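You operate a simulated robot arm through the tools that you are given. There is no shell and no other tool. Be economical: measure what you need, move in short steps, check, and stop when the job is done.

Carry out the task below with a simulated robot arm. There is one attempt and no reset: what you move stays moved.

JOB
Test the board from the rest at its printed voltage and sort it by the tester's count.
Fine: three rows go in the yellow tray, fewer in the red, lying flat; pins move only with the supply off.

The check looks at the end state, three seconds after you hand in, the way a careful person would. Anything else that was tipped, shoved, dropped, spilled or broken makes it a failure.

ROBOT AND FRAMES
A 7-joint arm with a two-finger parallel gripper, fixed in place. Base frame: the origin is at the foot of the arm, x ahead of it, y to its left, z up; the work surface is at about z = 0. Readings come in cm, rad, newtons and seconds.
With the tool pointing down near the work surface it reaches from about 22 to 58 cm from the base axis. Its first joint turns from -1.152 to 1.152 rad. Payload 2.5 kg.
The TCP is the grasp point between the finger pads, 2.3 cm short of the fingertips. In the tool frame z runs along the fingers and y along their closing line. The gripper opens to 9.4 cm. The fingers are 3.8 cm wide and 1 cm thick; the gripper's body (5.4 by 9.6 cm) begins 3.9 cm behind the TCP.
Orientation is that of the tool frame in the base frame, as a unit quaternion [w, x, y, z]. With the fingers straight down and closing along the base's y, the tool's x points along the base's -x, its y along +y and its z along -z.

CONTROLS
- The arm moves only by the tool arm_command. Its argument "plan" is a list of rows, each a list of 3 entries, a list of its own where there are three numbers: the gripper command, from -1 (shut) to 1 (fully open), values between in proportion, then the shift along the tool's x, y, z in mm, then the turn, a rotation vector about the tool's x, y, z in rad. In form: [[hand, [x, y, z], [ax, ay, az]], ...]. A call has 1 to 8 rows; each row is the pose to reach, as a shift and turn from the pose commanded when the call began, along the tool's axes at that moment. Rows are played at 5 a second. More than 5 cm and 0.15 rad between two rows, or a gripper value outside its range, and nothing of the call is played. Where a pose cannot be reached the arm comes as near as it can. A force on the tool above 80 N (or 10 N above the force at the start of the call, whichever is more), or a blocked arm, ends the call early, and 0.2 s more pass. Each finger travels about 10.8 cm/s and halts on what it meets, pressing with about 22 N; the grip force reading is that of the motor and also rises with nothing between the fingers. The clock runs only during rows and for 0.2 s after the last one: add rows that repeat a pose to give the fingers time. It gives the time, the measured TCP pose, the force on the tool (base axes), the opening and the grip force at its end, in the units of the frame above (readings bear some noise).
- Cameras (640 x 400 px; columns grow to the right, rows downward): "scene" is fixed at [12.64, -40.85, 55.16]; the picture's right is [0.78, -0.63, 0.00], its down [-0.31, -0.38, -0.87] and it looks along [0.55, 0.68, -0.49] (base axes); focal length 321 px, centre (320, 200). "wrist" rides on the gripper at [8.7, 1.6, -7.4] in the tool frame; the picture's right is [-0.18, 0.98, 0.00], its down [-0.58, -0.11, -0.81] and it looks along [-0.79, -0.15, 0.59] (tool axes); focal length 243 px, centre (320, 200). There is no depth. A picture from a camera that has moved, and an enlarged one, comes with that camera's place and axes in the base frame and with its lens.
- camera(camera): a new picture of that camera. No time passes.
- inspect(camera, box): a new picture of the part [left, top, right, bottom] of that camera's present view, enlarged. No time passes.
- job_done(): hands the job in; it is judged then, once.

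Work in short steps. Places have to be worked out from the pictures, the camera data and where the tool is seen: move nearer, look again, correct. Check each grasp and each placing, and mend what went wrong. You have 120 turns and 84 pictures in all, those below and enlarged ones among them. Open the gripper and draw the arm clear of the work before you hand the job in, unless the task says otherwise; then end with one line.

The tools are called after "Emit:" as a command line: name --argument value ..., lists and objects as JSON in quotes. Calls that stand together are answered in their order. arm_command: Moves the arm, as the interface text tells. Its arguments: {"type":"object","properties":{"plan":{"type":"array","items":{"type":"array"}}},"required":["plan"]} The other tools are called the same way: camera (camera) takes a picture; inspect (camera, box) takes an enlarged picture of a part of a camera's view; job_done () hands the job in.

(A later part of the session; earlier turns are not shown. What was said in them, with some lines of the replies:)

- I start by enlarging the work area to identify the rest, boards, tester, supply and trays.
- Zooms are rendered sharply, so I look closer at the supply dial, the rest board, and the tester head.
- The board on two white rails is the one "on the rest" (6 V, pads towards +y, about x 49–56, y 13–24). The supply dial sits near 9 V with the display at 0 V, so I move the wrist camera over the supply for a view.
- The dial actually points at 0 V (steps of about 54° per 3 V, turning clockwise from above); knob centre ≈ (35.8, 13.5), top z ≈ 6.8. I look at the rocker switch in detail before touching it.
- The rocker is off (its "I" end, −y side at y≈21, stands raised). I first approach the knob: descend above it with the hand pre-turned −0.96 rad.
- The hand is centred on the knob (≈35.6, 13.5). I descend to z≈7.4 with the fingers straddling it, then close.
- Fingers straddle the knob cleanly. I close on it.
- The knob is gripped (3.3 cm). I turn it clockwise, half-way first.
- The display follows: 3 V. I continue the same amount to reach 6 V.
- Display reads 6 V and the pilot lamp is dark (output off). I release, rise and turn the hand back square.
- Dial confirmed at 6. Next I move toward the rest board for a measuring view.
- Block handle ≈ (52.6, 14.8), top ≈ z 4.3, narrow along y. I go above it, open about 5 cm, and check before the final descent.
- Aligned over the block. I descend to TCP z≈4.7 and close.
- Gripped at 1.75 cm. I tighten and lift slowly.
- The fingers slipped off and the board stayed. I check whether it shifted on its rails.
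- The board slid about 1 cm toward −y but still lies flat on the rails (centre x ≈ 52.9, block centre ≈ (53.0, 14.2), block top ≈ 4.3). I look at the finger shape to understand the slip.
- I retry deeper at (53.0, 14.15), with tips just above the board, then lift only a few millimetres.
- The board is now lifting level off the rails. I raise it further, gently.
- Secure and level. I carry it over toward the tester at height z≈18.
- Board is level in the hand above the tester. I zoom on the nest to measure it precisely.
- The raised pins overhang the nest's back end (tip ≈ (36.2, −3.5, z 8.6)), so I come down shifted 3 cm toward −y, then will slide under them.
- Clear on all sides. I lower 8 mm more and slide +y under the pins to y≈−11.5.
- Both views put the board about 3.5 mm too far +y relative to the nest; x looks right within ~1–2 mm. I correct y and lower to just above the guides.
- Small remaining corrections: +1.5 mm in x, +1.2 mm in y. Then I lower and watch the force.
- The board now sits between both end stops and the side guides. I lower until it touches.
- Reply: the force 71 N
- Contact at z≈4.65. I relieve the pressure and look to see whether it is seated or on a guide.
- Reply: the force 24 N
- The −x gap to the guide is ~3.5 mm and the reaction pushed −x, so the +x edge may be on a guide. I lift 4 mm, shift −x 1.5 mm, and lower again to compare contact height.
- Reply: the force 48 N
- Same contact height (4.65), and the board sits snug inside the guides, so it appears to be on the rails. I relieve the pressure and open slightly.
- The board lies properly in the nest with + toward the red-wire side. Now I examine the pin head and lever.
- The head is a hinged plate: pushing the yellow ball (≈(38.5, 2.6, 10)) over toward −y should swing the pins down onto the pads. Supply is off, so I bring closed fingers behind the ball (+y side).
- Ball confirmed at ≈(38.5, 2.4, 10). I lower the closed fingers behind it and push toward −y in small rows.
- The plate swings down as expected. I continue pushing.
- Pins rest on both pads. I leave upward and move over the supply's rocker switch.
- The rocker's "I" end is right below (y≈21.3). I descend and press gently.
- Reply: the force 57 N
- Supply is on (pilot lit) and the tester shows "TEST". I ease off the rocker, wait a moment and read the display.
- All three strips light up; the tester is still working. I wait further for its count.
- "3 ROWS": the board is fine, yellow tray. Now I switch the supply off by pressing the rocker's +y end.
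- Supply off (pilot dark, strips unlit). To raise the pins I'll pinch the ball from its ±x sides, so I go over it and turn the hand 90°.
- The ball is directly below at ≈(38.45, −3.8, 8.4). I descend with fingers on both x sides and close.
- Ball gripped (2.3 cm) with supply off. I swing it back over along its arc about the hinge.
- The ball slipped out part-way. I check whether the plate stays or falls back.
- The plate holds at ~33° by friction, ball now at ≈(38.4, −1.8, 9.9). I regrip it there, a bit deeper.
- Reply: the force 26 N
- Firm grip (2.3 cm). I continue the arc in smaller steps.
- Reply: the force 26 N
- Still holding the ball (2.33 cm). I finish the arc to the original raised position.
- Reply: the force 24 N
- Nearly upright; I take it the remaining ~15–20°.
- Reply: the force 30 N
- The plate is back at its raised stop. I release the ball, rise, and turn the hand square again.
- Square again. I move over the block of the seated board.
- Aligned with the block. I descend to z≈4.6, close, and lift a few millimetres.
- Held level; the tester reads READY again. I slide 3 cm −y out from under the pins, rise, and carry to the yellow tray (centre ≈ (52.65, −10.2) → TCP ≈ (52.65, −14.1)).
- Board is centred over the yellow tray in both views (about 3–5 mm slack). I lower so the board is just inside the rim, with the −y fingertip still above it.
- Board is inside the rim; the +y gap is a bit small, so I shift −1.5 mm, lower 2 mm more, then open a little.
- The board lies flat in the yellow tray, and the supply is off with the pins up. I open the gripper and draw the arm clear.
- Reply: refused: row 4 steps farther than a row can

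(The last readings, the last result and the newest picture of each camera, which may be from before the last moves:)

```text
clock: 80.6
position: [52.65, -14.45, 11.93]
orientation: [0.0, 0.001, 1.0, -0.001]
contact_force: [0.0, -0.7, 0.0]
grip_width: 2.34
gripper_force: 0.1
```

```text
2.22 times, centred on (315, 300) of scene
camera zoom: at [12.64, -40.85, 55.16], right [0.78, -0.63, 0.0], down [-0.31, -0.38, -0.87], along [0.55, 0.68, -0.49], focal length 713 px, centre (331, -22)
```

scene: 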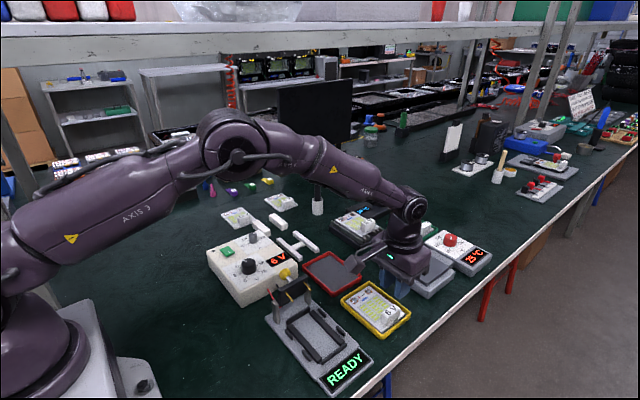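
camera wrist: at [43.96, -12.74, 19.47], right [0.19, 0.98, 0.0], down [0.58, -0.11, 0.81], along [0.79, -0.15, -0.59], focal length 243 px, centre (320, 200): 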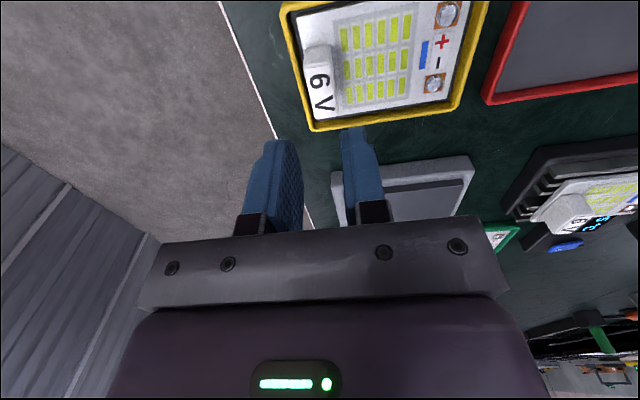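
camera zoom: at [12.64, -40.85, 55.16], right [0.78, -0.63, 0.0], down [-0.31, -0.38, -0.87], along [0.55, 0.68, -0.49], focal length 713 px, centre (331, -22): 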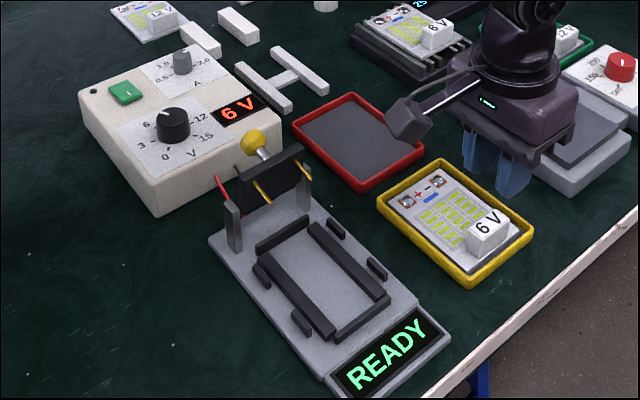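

The move was refused for step size, and everything is in order otherwise. I repeat it with smaller steps.

Emit:
arm_command --plan '[[0, [0, 0, -40], [0, 0, 0]], [0.5, [0, 0, -80], [0, 0, 0]], [1, [15, 15, -115], [0, 0, 0]], [1, [35, 35, -145], [0, 0, 0]], [1, [55, 60, -175], [0, 0, 0]], [1, [75, 85, -205], [0, 0, 0]], [1, [90, 110, -230], [0, 0, 0]], [1, [90, 110, -230], [0, 0, 0]]]'

Emit:
camera --camera "scene"

```text
clock: 82.4
position: [43.6, -3.47, 34.94]
orientation: [0.0, 0.001, 1.0, 0.0]
contact_force: [-0.9, 0.6, -0.6]
grip_width: 9.38
gripper_force: 0.0
```

```text
4 pictures are left
```

scene: 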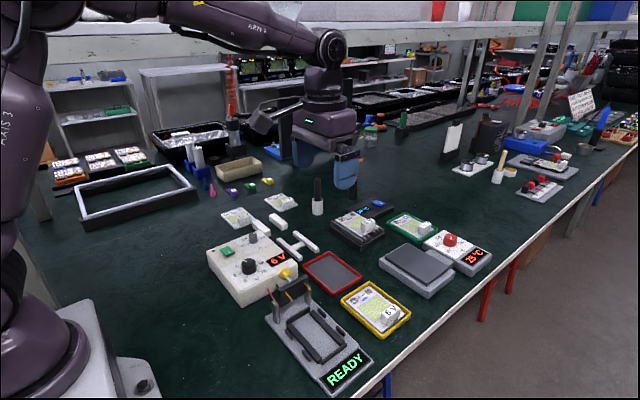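

The arm is clear, the gripper is open, and the board is flat in the yellow tray, so I hand in.

Emit:
job_done

```text
The job is handed in.
```

The board from the rest was tested at its printed 6 V, the tester counted 3 rows, and it now lies flat in the yellow tray. The supply is off and the pins are up; they were moved only with the supply off.
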